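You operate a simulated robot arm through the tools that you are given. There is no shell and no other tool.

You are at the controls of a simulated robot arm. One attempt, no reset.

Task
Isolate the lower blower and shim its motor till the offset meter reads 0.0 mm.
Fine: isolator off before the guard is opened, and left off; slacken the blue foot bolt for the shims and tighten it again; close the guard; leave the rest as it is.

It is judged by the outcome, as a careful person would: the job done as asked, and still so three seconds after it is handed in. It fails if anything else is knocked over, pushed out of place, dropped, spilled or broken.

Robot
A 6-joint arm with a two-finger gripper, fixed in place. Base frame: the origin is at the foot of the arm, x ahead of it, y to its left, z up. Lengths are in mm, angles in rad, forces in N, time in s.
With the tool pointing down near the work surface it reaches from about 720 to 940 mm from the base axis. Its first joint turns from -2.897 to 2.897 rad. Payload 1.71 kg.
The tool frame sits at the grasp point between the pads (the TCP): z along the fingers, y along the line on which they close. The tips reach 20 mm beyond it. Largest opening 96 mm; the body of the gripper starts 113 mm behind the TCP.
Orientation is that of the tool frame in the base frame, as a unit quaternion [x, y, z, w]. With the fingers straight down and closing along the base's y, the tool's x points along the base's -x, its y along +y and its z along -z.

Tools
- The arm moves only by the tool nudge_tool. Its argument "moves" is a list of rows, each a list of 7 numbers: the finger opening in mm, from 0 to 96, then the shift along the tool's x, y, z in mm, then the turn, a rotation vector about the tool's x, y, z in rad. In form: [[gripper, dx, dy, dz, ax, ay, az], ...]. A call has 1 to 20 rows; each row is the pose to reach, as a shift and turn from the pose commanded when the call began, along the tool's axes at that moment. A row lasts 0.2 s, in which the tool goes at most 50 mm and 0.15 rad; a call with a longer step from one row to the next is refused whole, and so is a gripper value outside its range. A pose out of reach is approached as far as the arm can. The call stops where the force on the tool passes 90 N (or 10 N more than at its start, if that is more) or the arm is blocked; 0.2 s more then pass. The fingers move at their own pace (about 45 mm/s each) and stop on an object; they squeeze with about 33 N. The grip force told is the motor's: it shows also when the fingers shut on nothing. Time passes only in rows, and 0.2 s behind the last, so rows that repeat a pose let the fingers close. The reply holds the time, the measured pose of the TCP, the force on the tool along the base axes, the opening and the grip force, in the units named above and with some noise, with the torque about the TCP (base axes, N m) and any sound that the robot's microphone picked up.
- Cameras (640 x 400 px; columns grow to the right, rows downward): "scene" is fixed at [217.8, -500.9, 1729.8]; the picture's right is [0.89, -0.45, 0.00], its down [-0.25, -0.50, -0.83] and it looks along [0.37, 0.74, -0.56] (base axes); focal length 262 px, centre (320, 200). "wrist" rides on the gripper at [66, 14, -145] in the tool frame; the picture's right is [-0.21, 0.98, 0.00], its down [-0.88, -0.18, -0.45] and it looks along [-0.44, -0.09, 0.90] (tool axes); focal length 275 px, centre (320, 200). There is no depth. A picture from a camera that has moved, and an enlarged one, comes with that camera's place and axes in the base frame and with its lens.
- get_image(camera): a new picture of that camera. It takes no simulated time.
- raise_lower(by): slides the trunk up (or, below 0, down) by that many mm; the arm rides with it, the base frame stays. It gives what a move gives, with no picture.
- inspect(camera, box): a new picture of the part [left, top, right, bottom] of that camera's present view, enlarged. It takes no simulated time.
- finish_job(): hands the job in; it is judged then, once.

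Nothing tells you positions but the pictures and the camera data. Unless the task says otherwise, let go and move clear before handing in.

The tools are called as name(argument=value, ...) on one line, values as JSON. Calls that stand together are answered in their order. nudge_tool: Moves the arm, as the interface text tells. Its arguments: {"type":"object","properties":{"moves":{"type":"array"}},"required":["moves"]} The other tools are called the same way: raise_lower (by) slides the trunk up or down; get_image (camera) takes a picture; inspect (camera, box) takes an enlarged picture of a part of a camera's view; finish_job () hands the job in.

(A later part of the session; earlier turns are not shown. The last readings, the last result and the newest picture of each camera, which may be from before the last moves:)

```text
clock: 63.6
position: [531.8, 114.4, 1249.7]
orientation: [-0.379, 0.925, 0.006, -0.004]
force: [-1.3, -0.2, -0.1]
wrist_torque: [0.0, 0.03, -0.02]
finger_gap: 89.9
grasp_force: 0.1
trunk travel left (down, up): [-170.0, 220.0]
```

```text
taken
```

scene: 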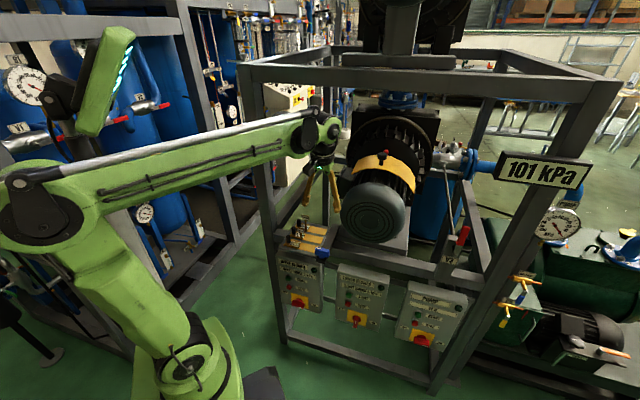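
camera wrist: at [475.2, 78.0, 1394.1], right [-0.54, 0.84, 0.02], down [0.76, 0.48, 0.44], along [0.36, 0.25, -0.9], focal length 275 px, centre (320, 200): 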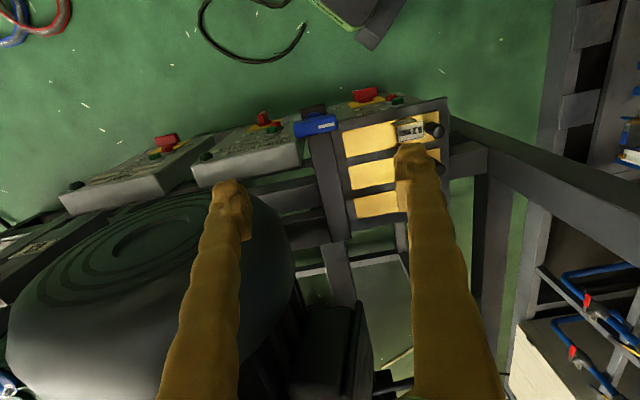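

The blue lever is almost exactly under the tool. Zooming to see its shape and the shims.

inspect(camera="wrist", box=[280, 85, 400, 160])

inspect(camera="wrist", box=[290, 80, 460, 240])

```text
5.33 times, centred on (340, 122) of wrist
camera zoom: at [475.2, 78.0, 1394.1], right [-0.54, 0.84, 0.02], down [0.76, 0.48, 0.44], along [0.36, 0.25, -0.9], focal length 1468 px, centre (213, 613)
```

zoom: 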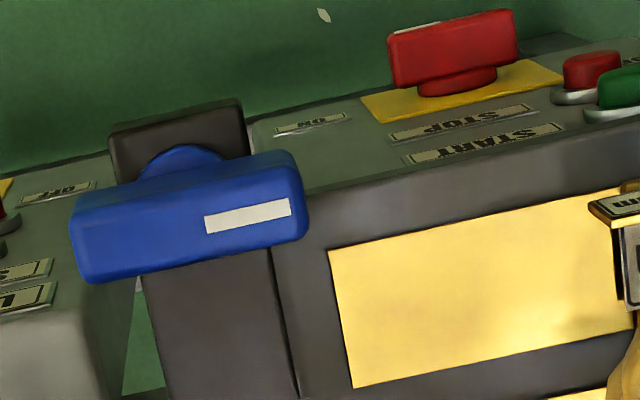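

```text
2.50 times, centred on (375, 160) of wrist
camera zoom: at [475.2, 78.0, 1394.1], right [-0.54, 0.84, 0.02], down [0.76, 0.48, 0.44], along [0.36, 0.25, -0.9], focal length 688 px, centre (182, 300)
```

zoom: 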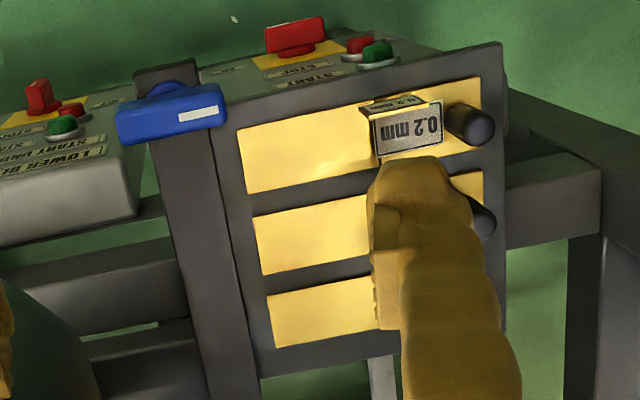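

The lever is a 60 mm bar lying across the black bar, white mark towards the shims, top at z≈1034. I'll close the fingers and come down just in front of its right end, ready to push it counter-clockwise.

nudge_tool(moves=[[50, 13, -17, 10, 0, 0, 0], [10, 26, -33, 30, 0, 0, 0], [0, 26, -33, 70, 0, 0, 0], [0, 26, -33, 110, 0, 0, 0], [0, 26, -33, 140, 0, 0, 0], [0, 26, -33, 140, 0, 0, 0]])

get_image(camera="wrist")

inspect(camera="scene", box=[270, 190, 370, 270])

```text
clock: 65.0
position: [535.0, 75.9, 1107.1]
orientation: [-0.378, 0.926, 0.007, -0.004]
force: [-0.4, -0.2, -0.5]
wrist_torque: [0.02, 0.02, 0.02]
finger_gap: 0.0
grasp_force: 24.5
trunk travel left (down, up): [-170.0, 220.0]
```

```text
taken
camera wrist: at [478.7, 38.9, 1252.4], right [-0.54, 0.84, 0.02], down [0.76, 0.48, 0.44], along [0.36, 0.25, -0.9], focal length 275 px, centre (320, 200)
```

wrist: 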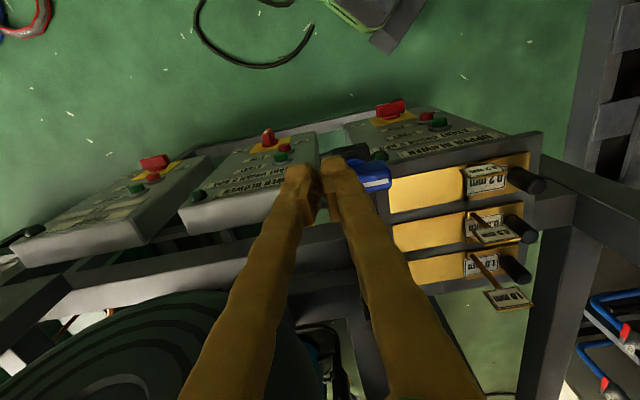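

```text
5.00 times, centred on (320, 230) of scene
camera zoom: at [217.8, -500.9, 1729.8], right [0.89, -0.45, 0.0], down [-0.25, -0.5, -0.83], along [0.37, 0.74, -0.56], focal length 1308 px, centre (320, 50)
```

zoom: 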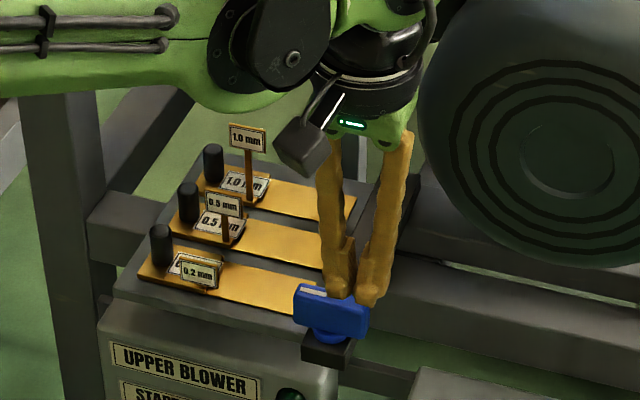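

Pushing that end would bring the gripper body near the motor dome, so instead I'll push the lever's left (marked) end from behind towards the front. I move over there at this height first.

nudge_tool(moves=[[0, -14, 15, -3, 0, 0, 0], [0, -28, 30, -3, 0, 0, 0], [0, -41, 45, -3, 0, 0, 0], [0, -54, 60.6, -3, 0, 0, 0], [0, -54, 60.6, -3, 0, 0, 0]])

get_image(camera="wrist")

inspect(camera="scene", box=[270, 190, 370, 270])

```text
clock: 66.2
position: [531.6, 156.9, 1109.9]
orientation: [-0.378, 0.926, 0.007, -0.003]
force: [0.0, 0.5, 0.0]
wrist_torque: [-0.03, -0.03, 0.01]
finger_gap: 0.1
grasp_force: 29.1
trunk travel left (down, up): [-170.0, 220.0]
```

```text
taken
camera wrist: at [474.5, 120.9, 1255.7], right [-0.54, 0.84, 0.02], down [0.76, 0.48, 0.44], along [0.36, 0.25, -0.9], focal length 275 px, centre (320, 200)
```

wrist: 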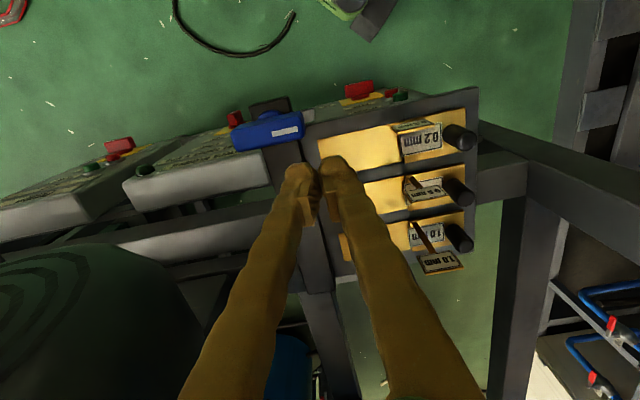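

```text
5.00 times, centred on (320, 230) of scene
camera zoom: at [217.8, -500.9, 1729.8], right [0.89, -0.45, 0.0], down [-0.25, -0.5, -0.83], along [0.37, 0.74, -0.56], focal length 1308 px, centre (320, 50)
```

zoom: 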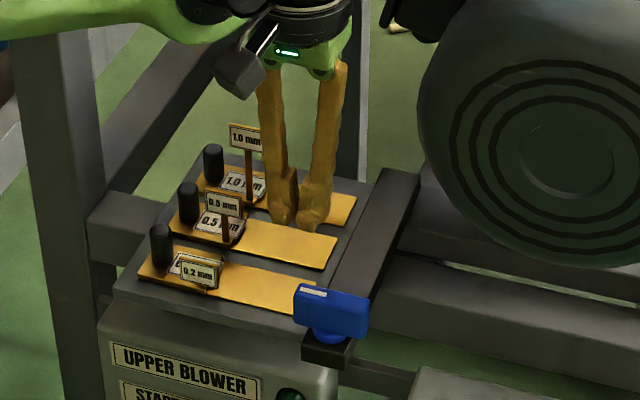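

The fingers hang just behind the lever's marked end, above the tray. I lower them to lever height.

nudge_tool(moves=[[0, 0, -3, 20, 0, 0, 0], [0, 0, -3, 40, 0, 0, 0], [0, 0, -3, 58, 0, 0, 0], [0, 0, -3, 68, 0, 0, 0], [0, 0, -3, 68, 0, 0, 0]])

get_image(camera="wrist")

inspect(camera="scene", box=[280, 200, 360, 260])

```text
clock: 67.4
position: [533.2, 155.3, 1043.2]
orientation: [-0.379, 0.926, 0.007, -0.003]
force: [-0.5, -0.4, 0.4]
wrist_torque: [0.02, -0.02, -0.01]
finger_gap: 0.0
grasp_force: 29.1
trunk travel left (down, up): [-170.0, 220.0]
```

```text
taken
camera wrist: at [475.5, 118.2, 1189.1], right [-0.54, 0.84, 0.02], down [0.76, 0.48, 0.44], along [0.36, 0.25, -0.9], focal length 275 px, centre (320, 200)
```

wrist: 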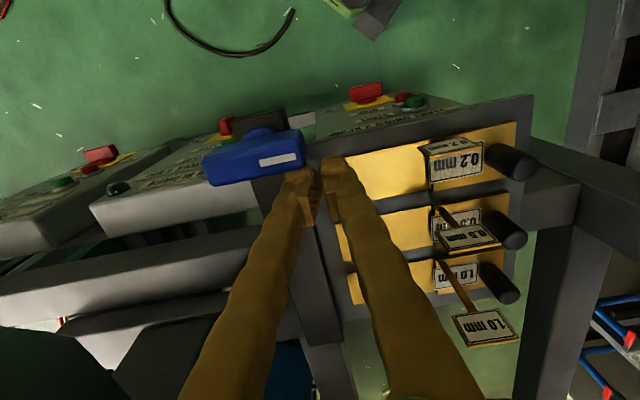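

```text
6.67 times, centred on (320, 230) of scene
camera zoom: at [217.8, -500.9, 1729.8], right [0.89, -0.45, 0.0], down [-0.25, -0.5, -0.83], along [0.37, 0.74, -0.56], focal length 1744 px, centre (320, 0)
```

zoom: 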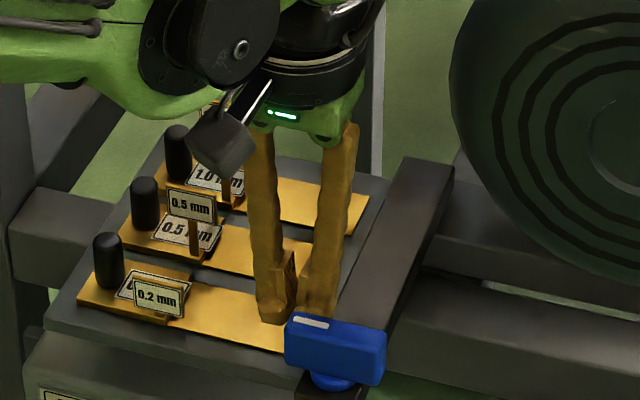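

The fingertips are right behind the marked end of the lever. I now push it gently toward the front (slacken direction).

nudge_tool(moves=[[0, 4, 0, 3, 0, 0, 0], [0, 8, 0, 3, 0, 0, 0], [0, 12, 0, 3, 0, 0, 0], [0, 16, 0, 3, 0, 0, 0], [0, 20, 0, 3, 0, 0, 0], [0, 20, 0, 3, 0, 0, 0]])

get_image(camera="wrist")

inspect(camera="scene", box=[280, 200, 360, 260])

```text
clock: 68.8
position: [517.1, 139.8, 1040.9]
orientation: [-0.378, 0.926, 0.007, -0.004]
force: [-0.7, 7.0, 3.1]
wrist_torque: [-0.09, -0.02, 0.05]
finger_gap: 0.0
grasp_force: 28.8
trunk travel left (down, up): [-170.0, 220.0]
```

```text
taken
camera wrist: at [460.6, 103.6, 1185.7], right [-0.54, 0.84, 0.02], down [0.76, 0.48, 0.44], along [0.36, 0.25, -0.9], focal length 275 px, centre (320, 200)
```

wrist: 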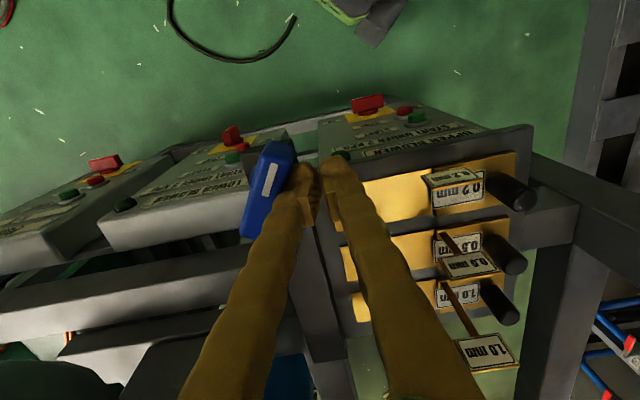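

```text
6.67 times, centred on (320, 230) of scene
camera zoom: at [217.8, -500.9, 1729.8], right [0.89, -0.45, 0.0], down [-0.25, -0.5, -0.83], along [0.37, 0.74, -0.56], focal length 1744 px, centre (320, 0)
```

zoom: 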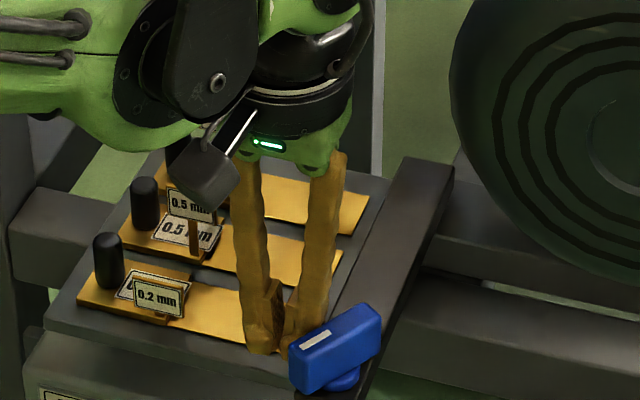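

It's turning in the slacken direction with little force (about 50° already). Continuing along the arc until the stop.

nudge_tool(moves=[[0, 4, -1, 0, 0, 0, 0], [0, 8, -3, 0, 0, 0, 0], [0, 12, -6, 0, 0, 0, 0], [0, 15, -9, 0, 0, 0, 0], [0, 17, -12, 0, 0, 0, 0], [0, 17, -12, 0, 0, 0, 0]])

get_image(camera="wrist")

inspect(camera="scene", box=[280, 200, 360, 260])

```text
clock: 70.2
position: [506.6, 118.5, 1042.6]
orientation: [-0.378, 0.926, 0.005, -0.002]
force: [-20.3, 1.7, -7.3]
wrist_torque: [0.0, 0.06, -0.15]
finger_gap: 0.0
grasp_force: 29.1
trunk travel left (down, up): [-170.0, 220.0]
```

```text
taken
camera wrist: at [450.1, 81.6, 1187.8], right [-0.54, 0.84, 0.01], down [0.76, 0.48, 0.44], along [0.37, 0.25, -0.9], focal length 275 px, centre (320, 200)
```

wrist: 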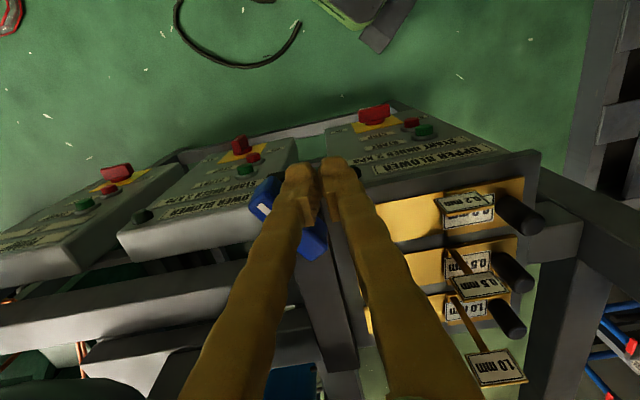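

```text
6.67 times, centred on (320, 230) of scene
camera zoom: at [217.8, -500.9, 1729.8], right [0.89, -0.45, 0.0], down [-0.25, -0.5, -0.83], along [0.37, 0.74, -0.56], focal length 1744 px, centre (320, 0)
```

zoom: 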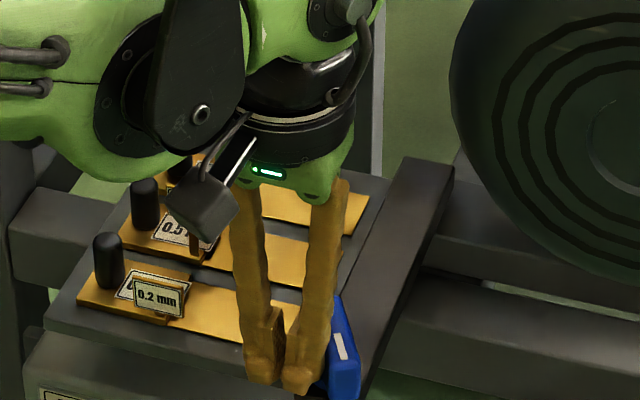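

The lever has gone past 90°. I back off sideways and rise a little to see its true angle.

nudge_tool(moves=[[0, 0, 8, 0, 0, 0, 0], [0, 0, 16, -10, 0, 0, 0], [0, 0, 20, -40, 0, 0, 0], [0, 0, 20, -70, 0, 0, 0], [0, 0, 60, -80, 0, 0, 0], [0, 0, 60, -80, 0, 0, 0]])

get_image(camera="wrist")

inspect(camera="scene", box=[280, 200, 360, 260])

```text
clock: 71.6
position: [477.8, 162.0, 1122.7]
orientation: [-0.379, 0.925, 0.008, -0.005]
force: [2.1, -0.3, -0.7]
wrist_torque: [0.02, 0.2, 0.01]
finger_gap: 0.1
grasp_force: 29.5
trunk travel left (down, up): [-170.0, 220.0]
```

```text
taken
camera wrist: at [421.8, 125.1, 1267.3], right [-0.54, 0.84, 0.02], down [0.76, 0.48, 0.44], along [0.36, 0.25, -0.9], focal length 275 px, centre (320, 200)
```

wrist: 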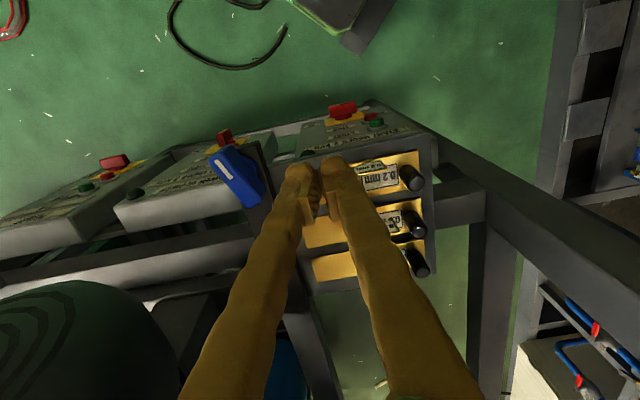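

```text
6.67 times, centred on (320, 230) of scene
camera zoom: at [217.8, -500.9, 1729.8], right [0.89, -0.45, 0.0], down [-0.25, -0.5, -0.83], along [0.37, 0.74, -0.56], focal length 1744 px, centre (320, 0)
```

zoom: 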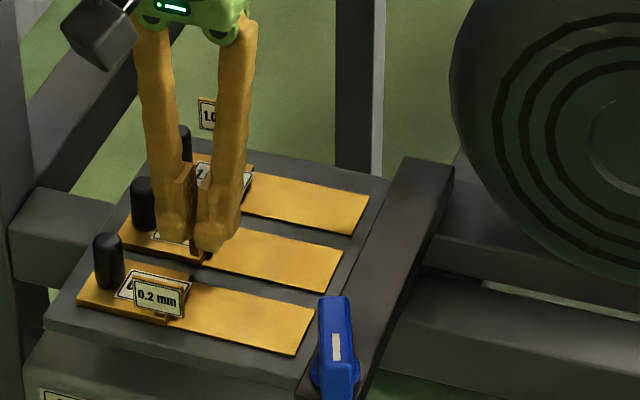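

I zoom in to measure the lever's angle and look at the shims.

inspect(camera="wrist", box=[190, 120, 310, 220])

inspect(camera="wrist", box=[280, 130, 460, 300])

```text
4.00 times, centred on (250, 170) of wrist
camera zoom: at [421.8, 125.1, 1267.3], right [-0.54, 0.84, 0.02], down [0.76, 0.48, 0.44], along [0.36, 0.25, -0.9], focal length 1101 px, centre (600, 320)
```

zoom: 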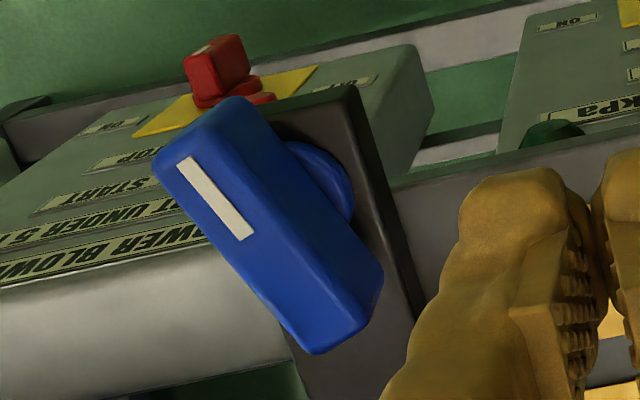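

```text
2.35 times, centred on (370, 215) of wrist
camera zoom: at [421.8, 125.1, 1267.3], right [-0.54, 0.84, 0.02], down [0.76, 0.48, 0.44], along [0.36, 0.25, -0.9], focal length 648 px, centre (202, 165)
```

zoom: 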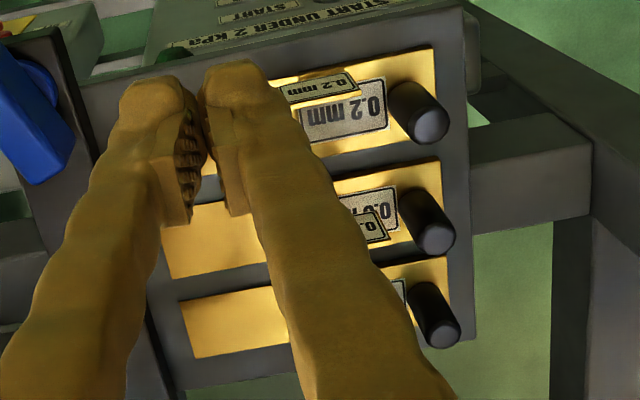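

The bolt lever has turned about 110°. Next the 0.5 mm shim: its knob is at about (493, 296), top z≈1028, so I'll hover over it with the fingers part open.

nudge_tool(moves=[[0, -20, 17, 0, 0, 0, 0], [10, -42, 34, 0, 0, 0, 0], [20, -63, 51, 0, 0, 0, 0], [40, -84, 68, 0, 0, 0, 0], [44, -104, 84.8, 0, 0, 0, 0], [44, -104, 84.8, 0, 0, 0, 0]])

get_image(camera="wrist")

inspect(camera="scene", box=[260, 190, 360, 265])

```text
clock: 73.0
position: [487.7, 294.4, 1121.8]
orientation: [-0.379, 0.926, 0.006, -0.004]
force: [-1.1, 0.4, 0.4]
wrist_torque: [0.0, 0.01, 0.0]
finger_gap: 44.1
grasp_force: 0.1
trunk travel left (down, up): [-170.0, 220.0]
```

```text
taken
camera wrist: at [431.1, 258.7, 1267.7], right [-0.54, 0.84, 0.02], down [0.76, 0.48, 0.44], along [0.36, 0.25, -0.9], focal length 275 px, centre (320, 200)
```

wrist: 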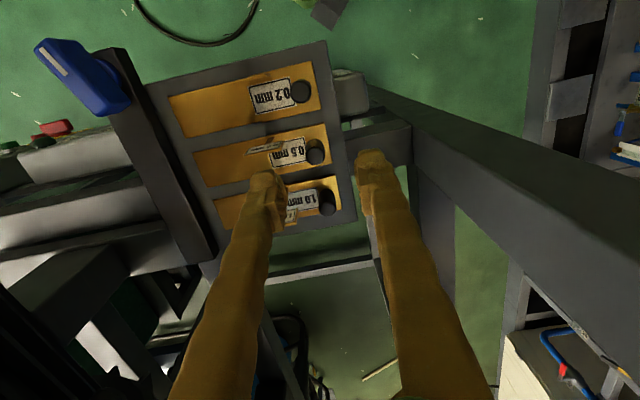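

```text
5.33 times, centred on (310, 228) of scene
camera zoom: at [217.8, -500.9, 1729.8], right [0.89, -0.45, 0.0], down [-0.25, -0.5, -0.83], along [0.37, 0.74, -0.56], focal length 1395 px, centre (373, 53)
```

zoom: 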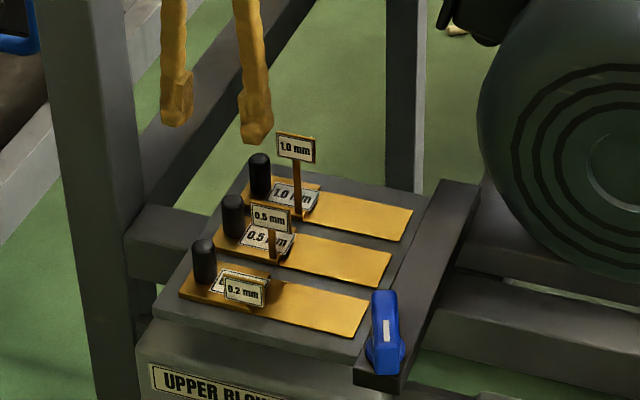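

The 0.5 knob lies almost exactly below the TCP (about 3 mm off). I correct that and descend over it.

nudge_tool(moves=[[44, -1.8, -3.2, 25, 0, 0, 0], [44, -1.8, -3.2, 50, 0, 0, 0], [44, -1.8, -3.2, 70, 0, 0, 0], [44, -1.8, -3.2, 85, 0, 0, 0], [44, -1.8, -3.2, 94, 0, 0, 0], [44, -1.8, -3.2, 94, 0, 0, 0]])

get_image(camera="wrist")

inspect(camera="scene", box=[260, 190, 360, 265])

```text
clock: 74.4
position: [489.9, 295.6, 1027.8]
orientation: [-0.38, 0.925, 0.006, -0.004]
force: [-0.2, 0.2, -0.5]
wrist_torque: [0.03, 0.0, -0.01]
finger_gap: 44.1
grasp_force: 0.1
trunk travel left (down, up): [-170.0, 220.0]
```

```text
taken
camera wrist: at [433.4, 259.1, 1174.2], right [-0.54, 0.84, 0.02], down [0.76, 0.48, 0.44], along [0.36, 0.25, -0.9], focal length 275 px, centre (320, 200)
```

wrist: 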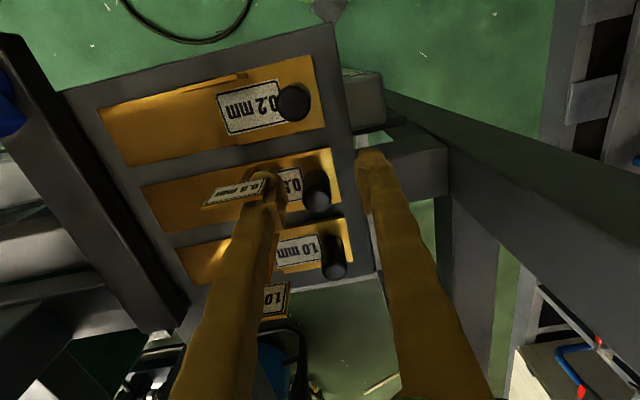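

```text
5.33 times, centred on (310, 228) of scene
camera zoom: at [217.8, -500.9, 1729.8], right [0.89, -0.45, 0.0], down [-0.25, -0.5, -0.83], along [0.37, 0.74, -0.56], focal length 1395 px, centre (373, 53)
```

zoom: 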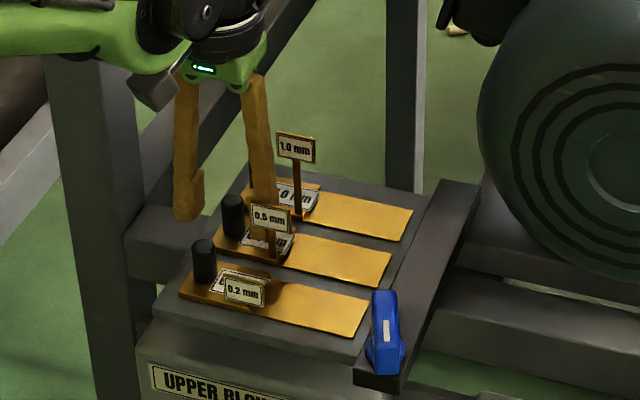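

The fingers straddle the 0.5 knob (tag is in front, clear). Closing on the knob.

nudge_tool(moves=[[30, 0, 0, 0, 0, 0, 0], [15, 0, 0, 0, 0, 0, 0], [5, 0, 0, 0, 0, 0, 0], [5, 0, 0, 0, 0, 0, 0]])

get_image(camera="wrist")

```text
clock: 75.4
position: [491.9, 293.4, 1029.3]
orientation: [-0.379, 0.925, 0.007, -0.004]
force: [16.4, -17.6, -4.4]
wrist_torque: [-0.28, -0.2, -0.1]
finger_gap: 16.4
grasp_force: 34.7
trunk travel left (down, up): [-170.0, 220.0]
```

```text
taken
camera wrist: at [434.8, 257.8, 1174.1], right [-0.54, 0.84, 0.02], down [0.76, 0.48, 0.44], along [0.36, 0.25, -0.9], focal length 275 px, centre (320, 200)
```

wrist: 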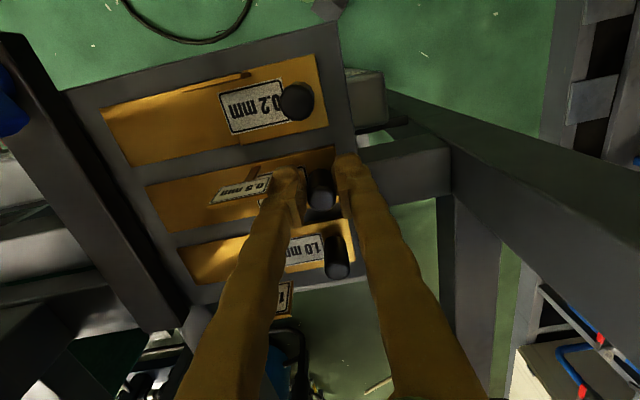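

Gripped at 16.4 mm. I now slide the 0.5 shim toward the motor in small steps, watching the force.

nudge_tool(moves=[[5, 0, -4, 0, 0, 0, 0], [5, 0, -9, 0, 0, 0, 0], [5, 0, -14, 0, 0, 0, 0], [5, 0, -20, 0, 0, 0, 0], [5, 0, -20, 0, 0, 0, 0]])

get_image(camera="wrist")

inspect(camera="scene", box=[260, 190, 360, 265])

```text
clock: 76.6
position: [503.3, 280.5, 1028.3]
orientation: [-0.379, 0.925, 0.007, -0.004]
force: [-0.5, -1.8, -2.8]
wrist_torque: [-0.03, 0.02, 0.02]
finger_gap: 16.2
grasp_force: 35.3
trunk travel left (down, up): [-170.0, 220.0]
```

```text
taken
camera wrist: at [447.9, 244.7, 1174.1], right [-0.54, 0.84, 0.02], down [0.76, 0.48, 0.44], along [0.36, 0.25, -0.9], focal length 275 px, centre (320, 200)
```

wrist: 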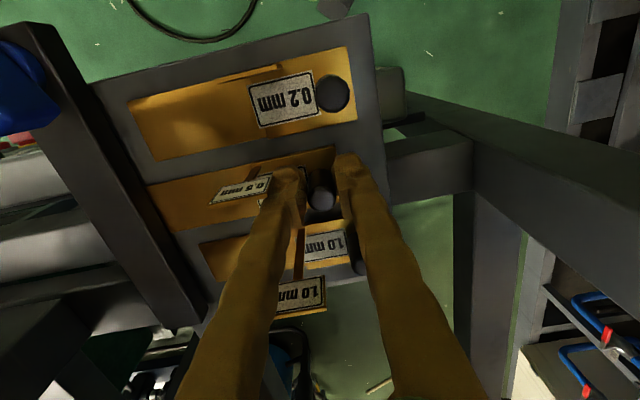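

```text
5.33 times, centred on (310, 228) of scene
camera zoom: at [217.8, -500.9, 1729.8], right [0.89, -0.45, 0.0], down [-0.25, -0.5, -0.83], along [0.37, 0.74, -0.56], focal length 1395 px, centre (373, 53)
```

zoom: 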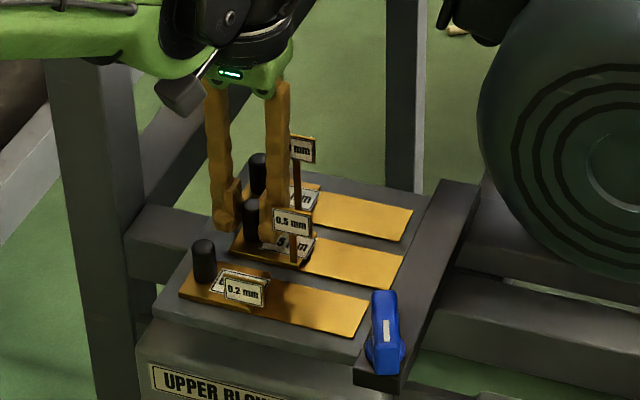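

The 0.5 shim slides freely. Continuing toward the black bar.

nudge_tool(moves=[[5, 0, -8, 0, 0, 0, 0], [5, 0, -16, 0, 0, 0, 0], [5, 0, -24, 0, 0, 0, 0], [5, 0, -32, 0, 0, 0, 0], [5, 0, -40, 0, 0, 0, 0], [5, 0, -40, 0, 0, 0, 0]])

get_image(camera="wrist")

inspect(camera="scene", box=[260, 190, 360, 265])

inspect(camera="scene", box=[300, 120, 350, 155])

```text
clock: 78.0
position: [530.3, 253.0, 1029.3]
orientation: [-0.377, 0.926, 0.007, -0.002]
force: [-15.7, 37.6, -2.0]
wrist_torque: [-0.19, -0.32, -0.1]
finger_gap: 35.2
grasp_force: 23.7
trunk travel left (down, up): [-170.0, 220.0]
```

```text
taken
camera wrist: at [472.8, 217.1, 1174.7], right [-0.54, 0.84, 0.01], down [0.76, 0.48, 0.44], along [0.37, 0.25, -0.9], focal length 275 px, centre (320, 200)
```

wrist: 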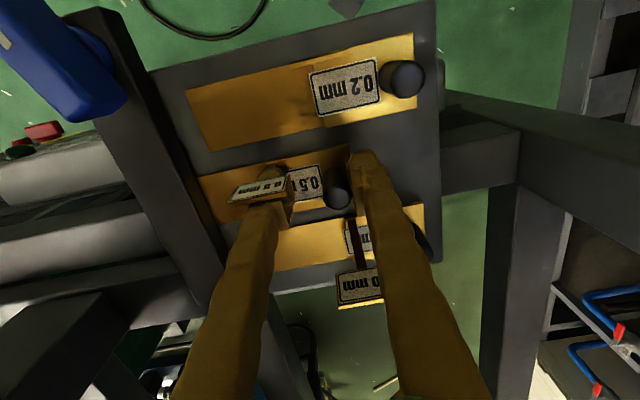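

```text
5.33 times, centred on (310, 228) of scene
camera zoom: at [217.8, -500.9, 1729.8], right [0.89, -0.45, 0.0], down [-0.25, -0.5, -0.83], along [0.37, 0.74, -0.56], focal length 1395 px, centre (373, 53)
```

zoom: 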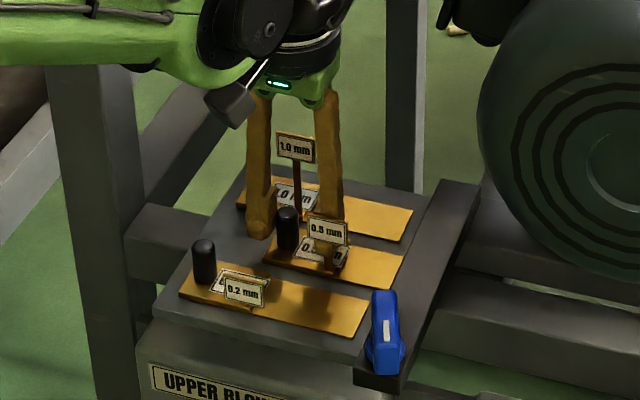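

```text
11.43 times, centred on (325, 138) of scene
camera zoom: at [217.8, -500.9, 1729.8], right [0.89, -0.45, 0.0], down [-0.25, -0.5, -0.83], along [0.37, 0.74, -0.56], focal length 2989 px, centre (263, 914)
```

zoom: 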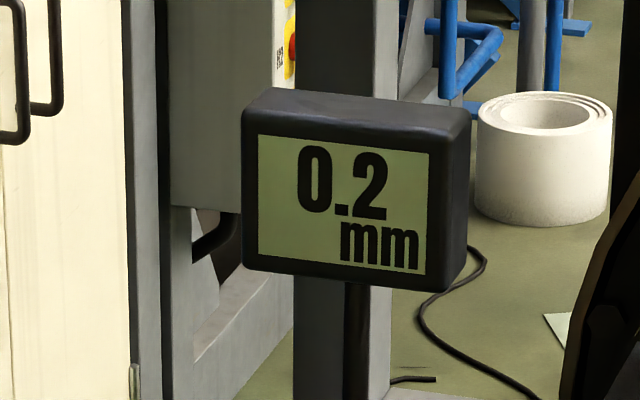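

The meter now reads 0.2: the 0.5 shim is fully home and against its stop. I relieve the push, open the fingers and lift off.

nudge_tool(moves=[[30, 0, 5, 0, 0, 0, 0], [44, 0, 8, 0, 0, 0, 0], [48, 0, 10, 0, 0, 0, 0], [48, 0, 10, -15, 0, 0, 0], [48, 0, 10, -50, 0, 0, 0], [48, 0, 10, -90, 0, 0, 0], [48, 0, 10, -90, 0, 0, 0]])

get_image(camera="wrist")

inspect(camera="scene", box=[260, 190, 360, 265])

inspect(camera="scene", box=[300, 120, 350, 155])

```text
clock: 79.6
position: [527.7, 257.5, 1116.9]
orientation: [-0.379, 0.925, 0.008, -0.004]
force: [-0.6, 0.3, 0.2]
wrist_torque: [0.03, -0.06, 0.02]
finger_gap: 47.8
grasp_force: 0.2
trunk travel left (down, up): [-170.0, 220.0]
```

```text
taken
camera wrist: at [471.8, 221.3, 1262.2], right [-0.54, 0.84, 0.02], down [0.76, 0.48, 0.44], along [0.36, 0.25, -0.9], focal length 275 px, centre (320, 200)
```

wrist: 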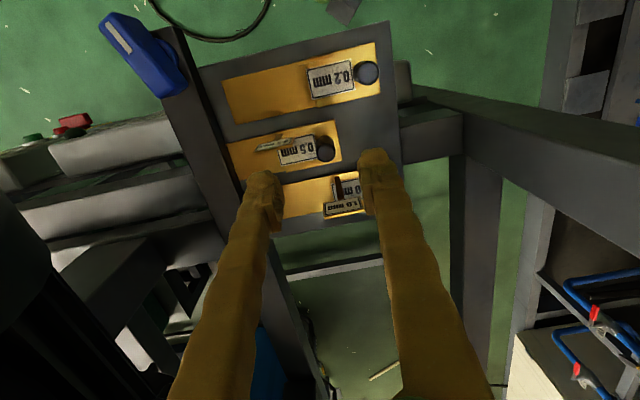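

```text
5.33 times, centred on (310, 228) of scene
camera zoom: at [217.8, -500.9, 1729.8], right [0.89, -0.45, 0.0], down [-0.25, -0.5, -0.83], along [0.37, 0.74, -0.56], focal length 1395 px, centre (373, 53)
```

zoom: 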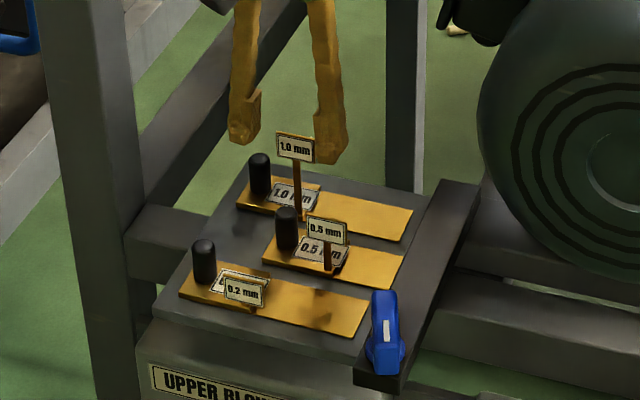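

```text
11.43 times, centred on (325, 138) of scene
camera zoom: at [217.8, -500.9, 1729.8], right [0.89, -0.45, 0.0], down [-0.25, -0.5, -0.83], along [0.37, 0.74, -0.56], focal length 2989 px, centre (263, 914)
```

zoom: 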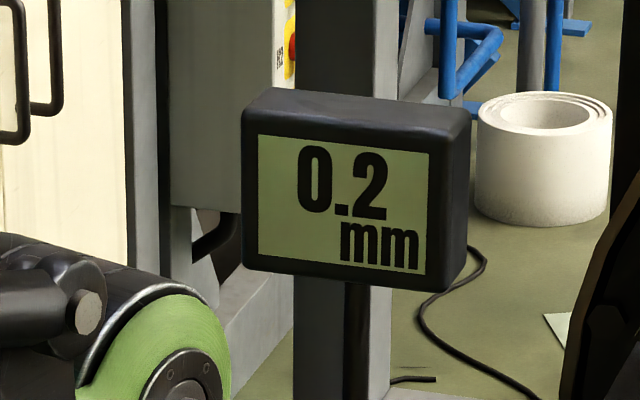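

The 0.2 shim is next; its knob is at about (455, 257). I move over it at this height.

nudge_tool(moves=[[44, 18, 17, 0, 0, 0, 0], [44, 36, 34, 0, 0, 0, 0], [44, 52.1, 50.1, 0, 0, 0, 0], [44, 52.1, 50.1, 0, 0, 0, 0]])

get_image(camera="wrist")

inspect(camera="scene", box=[260, 190, 360, 265])

```text
clock: 80.6
position: [453.4, 258.0, 1116.8]
orientation: [-0.379, 0.925, 0.008, -0.003]
force: [-0.2, 0.1, 0.3]
wrist_torque: [0.01, -0.05, -0.03]
finger_gap: 44.0
grasp_force: 0.0
trunk travel left (down, up): [-170.0, 220.0]
```

```text
taken
camera wrist: at [397.5, 221.3, 1262.2], right [-0.54, 0.84, 0.02], down [0.76, 0.48, 0.44], along [0.36, 0.25, -0.9], focal length 275 px, centre (320, 200)
```

wrist: 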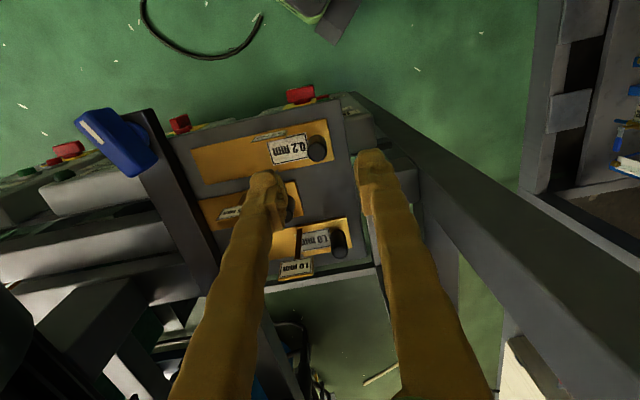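

```text
5.33 times, centred on (310, 228) of scene
camera zoom: at [217.8, -500.9, 1729.8], right [0.89, -0.45, 0.0], down [-0.25, -0.5, -0.83], along [0.37, 0.74, -0.56], focal length 1395 px, centre (373, 53)
```

zoom: 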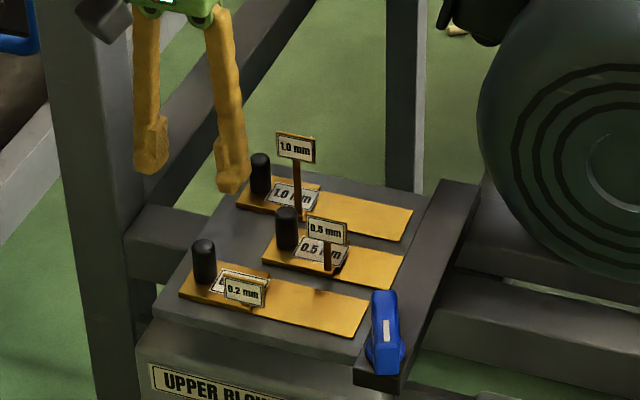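

The 0.2 knob is right under the TCP. Descending and closing on it.

nudge_tool(moves=[[44, 0, -2, 25, 0, 0, 0], [44, 0, -2, 50, 0, 0, 0], [44, 0, -2, 70, 0, 0, 0], [44, 0, -2, 82, 0, 0, 0], [44, 0, -2, 89, 0, 0, 0], [30, 0, -2, 89, 0, 0, 0], [15, 0, -2, 89, 0, 0, 0], [5, 0, -2, 89, 0, 0, 0], [5, 0, -2, 89, 0, 0, 0]])

get_image(camera="wrist")

```text
clock: 82.6
position: [455.0, 257.3, 1029.8]
orientation: [-0.379, 0.925, 0.008, -0.003]
force: [2.0, -3.6, -3.3]
wrist_torque: [-0.05, -0.01, -0.01]
finger_gap: 16.2
grasp_force: 35.5
trunk travel left (down, up): [-170.0, 220.0]
```

```text
taken
camera wrist: at [398.1, 219.8, 1175.3], right [-0.54, 0.84, 0.02], down [0.76, 0.48, 0.44], along [0.36, 0.25, -0.9], focal length 275 px, centre (320, 200)
```

wrist: 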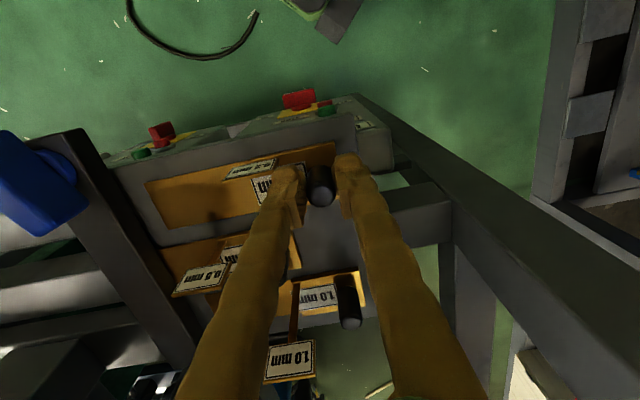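

Gripped cleanly. Sliding the 0.2 shim toward the motor.

nudge_tool(moves=[[5, 0, -8, 0, 0, 0, 0], [5, 0, -16, 0, 0, 0, 0], [5, 0, -24, 0, 0, 0, 0], [5, 0, -32, 0, 0, 0, 0], [5, 0, -38, 0, 0, 0, 0], [5, 0, -42, 0, 0, 0, 0], [5, 0, -42, 0, 0, 0, 0]])

get_image(camera="wrist")

inspect(camera="scene", box=[260, 190, 360, 265])

inspect(camera="scene", box=[300, 120, 350, 155])

```text
clock: 84.2
position: [482.6, 226.7, 1029.9]
orientation: [-0.379, 0.925, 0.007, -0.004]
force: [-0.6, -1.0, 1.6]
wrist_torque: [-0.1, 0.08, -0.01]
finger_gap: 16.5
grasp_force: 34.9
trunk travel left (down, up): [-170.0, 220.0]
```

```text
taken
camera wrist: at [427.3, 190.6, 1175.4], right [-0.54, 0.84, 0.02], down [0.76, 0.48, 0.44], along [0.36, 0.25, -0.9], focal length 275 px, centre (320, 200)
```

wrist: 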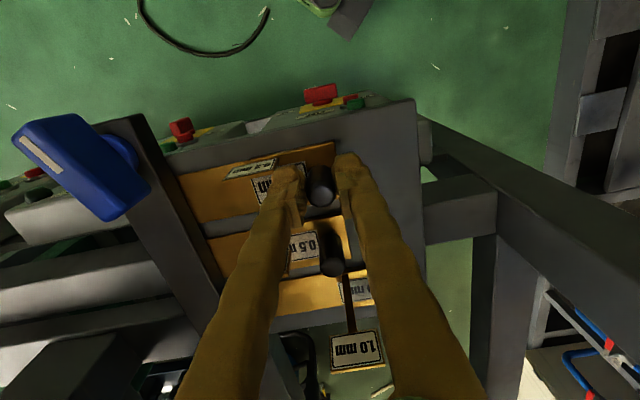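

```text
5.33 times, centred on (310, 228) of scene
camera zoom: at [217.8, -500.9, 1729.8], right [0.89, -0.45, 0.0], down [-0.25, -0.5, -0.83], along [0.37, 0.74, -0.56], focal length 1395 px, centre (373, 53)
```

zoom: 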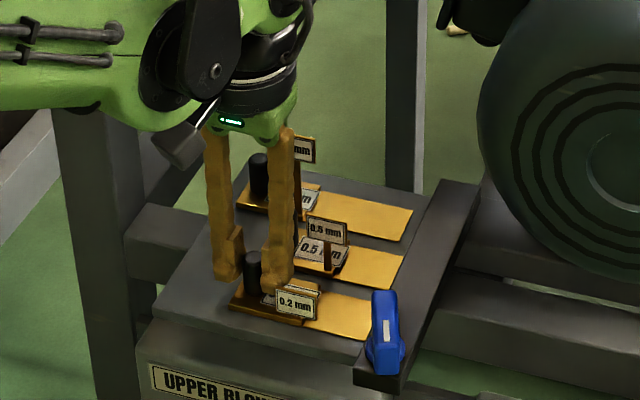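

```text
11.43 times, centred on (325, 138) of scene
camera zoom: at [217.8, -500.9, 1729.8], right [0.89, -0.45, 0.0], down [-0.25, -0.5, -0.83], along [0.37, 0.74, -0.56], focal length 2989 px, centre (263, 914)
```

zoom: 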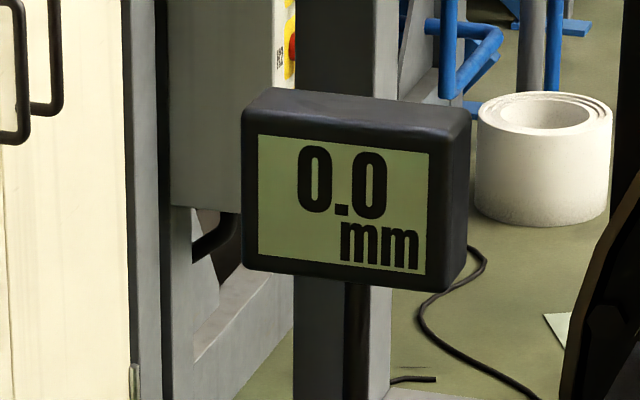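

The meter reads 0.0 mm. I nudge the 0.2 shim a few millimetres more to seat it against its stop, as with the other one.

nudge_tool(moves=[[5, 0, -2, 0, 0, 0, 0], [5, 0, -4, 0, 0, 0, 0], [5, 0, -6, 0, 0, 0, 0], [5, 0, -6, 0, 0, 0, 0]])

inspect(camera="scene", box=[260, 190, 360, 265])

```text
clock: 85.2
position: [486.2, 223.4, 1029.2]
orientation: [-0.38, 0.925, 0.007, -0.003]
force: [1.9, 15.6, 30.4]
wrist_torque: [0.31, -0.13, 0.01]
finger_gap: 16.1
grasp_force: 35.4
trunk travel left (down, up): [-170.0, 220.0]
```

```text
5.33 times, centred on (310, 228) of scene
camera zoom: at [217.8, -500.9, 1729.8], right [0.89, -0.45, 0.0], down [-0.25, -0.5, -0.83], along [0.37, 0.74, -0.56], focal length 1395 px, centre (373, 53)
```

zoom: 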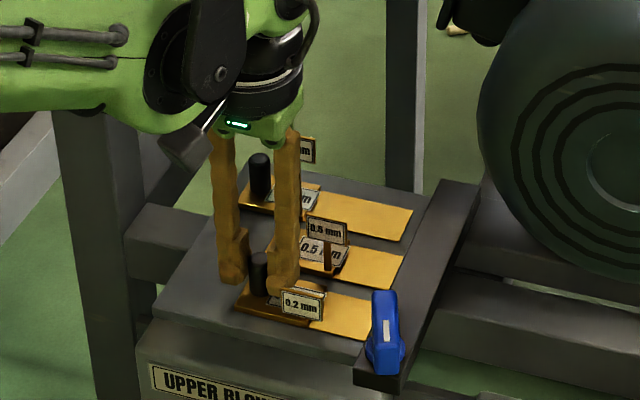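

It's at its stop (force rising). I ease back, open and lift clear.

nudge_tool(moves=[[16, 0, 3, 0, 0, 0, 0], [30, 0, 3, 0, 0, 0, 0], [44, 0, 3, 0, 0, 0, 0], [44, 0, 3, 0, 0, 0, 0], [44, 0, 3, -20, 0, 0, 0], [44, 0, 3, -55, 0, 0, 0], [44, 0, 3, -95, 0, 0, 0], [44, 0, 3, -95, 0, 0, 0]])

get_image(camera="wrist")

inspect(camera="scene", box=[260, 190, 360, 265])

inspect(camera="scene", box=[300, 120, 350, 155])

```text
clock: 87.0
position: [485.6, 222.9, 1125.6]
orientation: [-0.379, 0.925, 0.008, -0.004]
force: [-2.1, -0.2, -0.7]
wrist_torque: [-0.01, -0.06, 0.0]
finger_gap: 44.1
grasp_force: 0.0
trunk travel left (down, up): [-170.0, 220.0]
```

```text
taken
camera wrist: at [429.9, 187.2, 1270.7], right [-0.54, 0.84, 0.02], down [0.76, 0.48, 0.44], along [0.36, 0.25, -0.9], focal length 275 px, centre (320, 200)
```

wrist: 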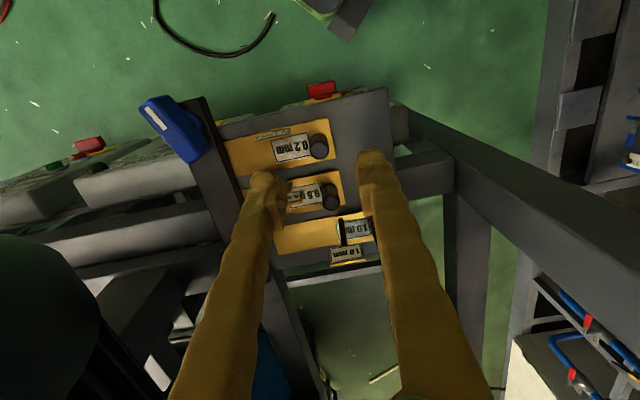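

```text
5.33 times, centred on (310, 228) of scene
camera zoom: at [217.8, -500.9, 1729.8], right [0.89, -0.45, 0.0], down [-0.25, -0.5, -0.83], along [0.37, 0.74, -0.56], focal length 1395 px, centre (373, 53)
```

zoom: 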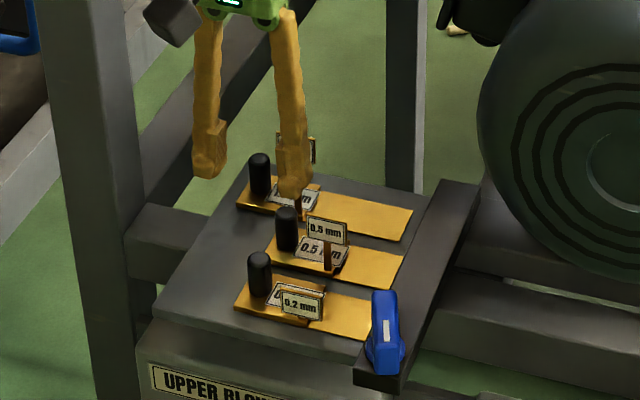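

```text
11.43 times, centred on (325, 138) of scene
camera zoom: at [217.8, -500.9, 1729.8], right [0.89, -0.45, 0.0], down [-0.25, -0.5, -0.83], along [0.37, 0.74, -0.56], focal length 2989 px, centre (263, 914)
```

zoom: 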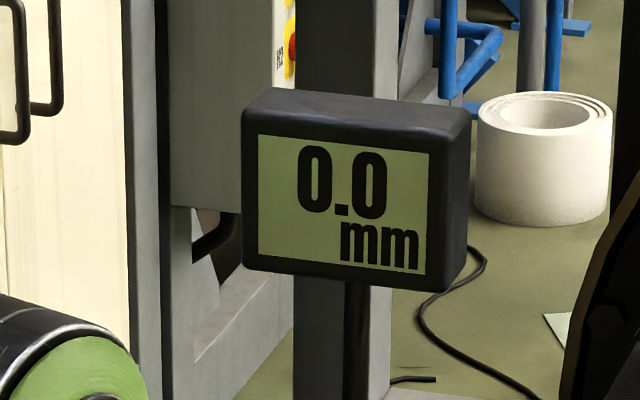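

Meter steady at 0.0. Now to tighten the blue bolt: I'll close the fingers and go round to the front-right of the lever, keeping clear of the motor.

nudge_tool(moves=[[20, 36, 0, 0, 0, 0, 0], [0, 73.2, 0, 0, 0, 0, 0], [0, 73.2, -40, 0, 0, 0, 0], [0, 73.2, -80, 0, 0, 0, 0], [0, 73.2, -120, 0, 0, 0, 0], [0, 73.2, -153.6, 0, 0, 0, 0], [0, 73.2, -153.6, 0, 0, 0, 0]])

get_image(camera="wrist")

inspect(camera="scene", box=[280, 170, 400, 265])

```text
clock: 88.6
position: [543.9, 60.4, 1122.4]
orientation: [-0.379, 0.925, 0.008, -0.004]
force: [0.4, 0.4, 0.7]
wrist_torque: [0.08, 0.04, 0.02]
finger_gap: 0.0
grasp_force: 29.7
trunk travel left (down, up): [-170.0, 220.0]
```

```text
taken
camera wrist: at [487.6, 24.2, 1267.3], right [-0.54, 0.84, 0.02], down [0.76, 0.48, 0.44], along [0.36, 0.25, -0.9], focal length 275 px, centre (320, 200)
```

wrist: 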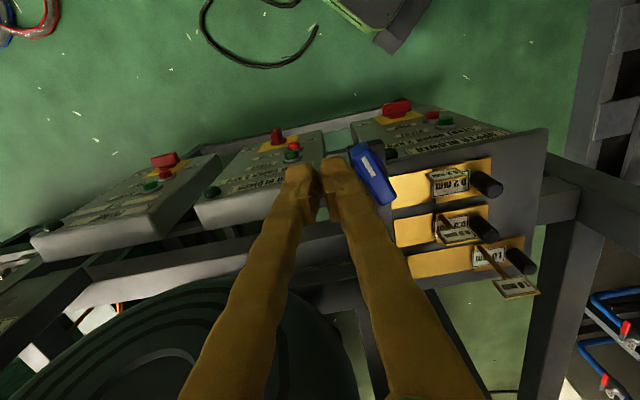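

```text
4.21 times, centred on (340, 218) of scene
camera zoom: at [217.8, -500.9, 1729.8], right [0.89, -0.45, 0.0], down [-0.25, -0.5, -0.83], along [0.37, 0.74, -0.56], focal length 1101 px, centre (236, 126)
```

zoom: 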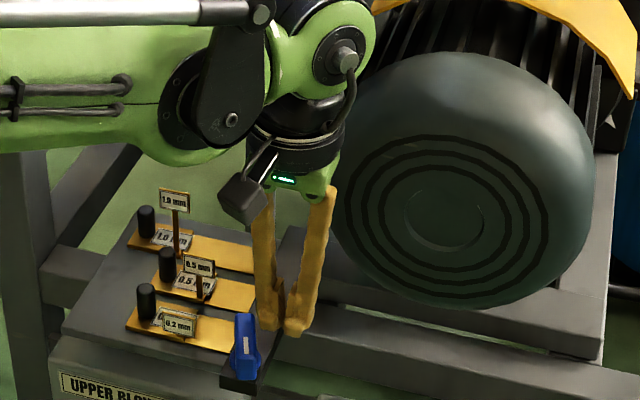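

I re-measured the motor's front face at n≈496, so there's good clearance here. Lowering the closed fingers to the right of the lever's front end.

nudge_tool(moves=[[0, -5.5, 2, 25, 0, 0, 0], [0, -5.5, 2, 50, 0, 0, 0], [0, -5.5, 2, 70, 0, 0, 0], [0, -5.5, 2, 82, 0, 0, 0], [0, -5.5, 2, 82, 0, 0, 0]])

get_image(camera="wrist")

inspect(camera="scene", box=[280, 190, 380, 265])

```text
clock: 89.8
position: [544.1, 69.4, 1039.6]
orientation: [-0.378, 0.926, 0.007, -0.004]
force: [-0.2, -0.2, 0.0]
wrist_torque: [-0.01, 0.01, 0.03]
finger_gap: 0.2
grasp_force: 29.7
trunk travel left (down, up): [-170.0, 220.0]
```

```text
taken
camera wrist: at [487.3, 32.7, 1186.2], right [-0.54, 0.84, 0.02], down [0.76, 0.48, 0.44], along [0.36, 0.25, -0.9], focal length 275 px, centre (320, 200)
```

wrist: 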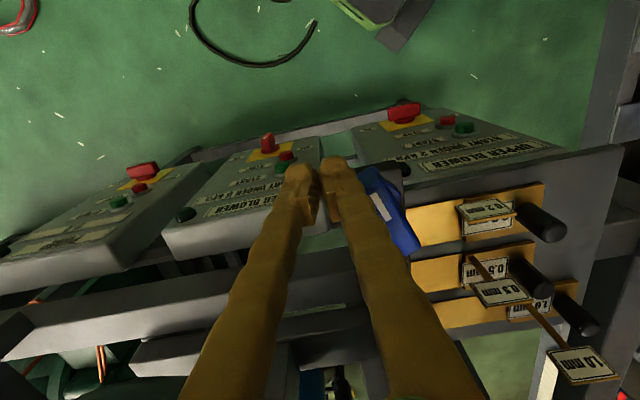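

```text
5.33 times, centred on (330, 228) of scene
camera zoom: at [217.8, -500.9, 1729.8], right [0.89, -0.45, 0.0], down [-0.25, -0.5, -0.83], along [0.37, 0.74, -0.56], focal length 1395 px, centre (267, 53)
```

zoom: 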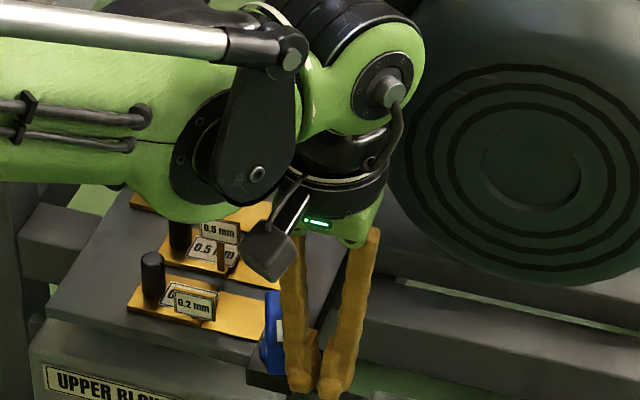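

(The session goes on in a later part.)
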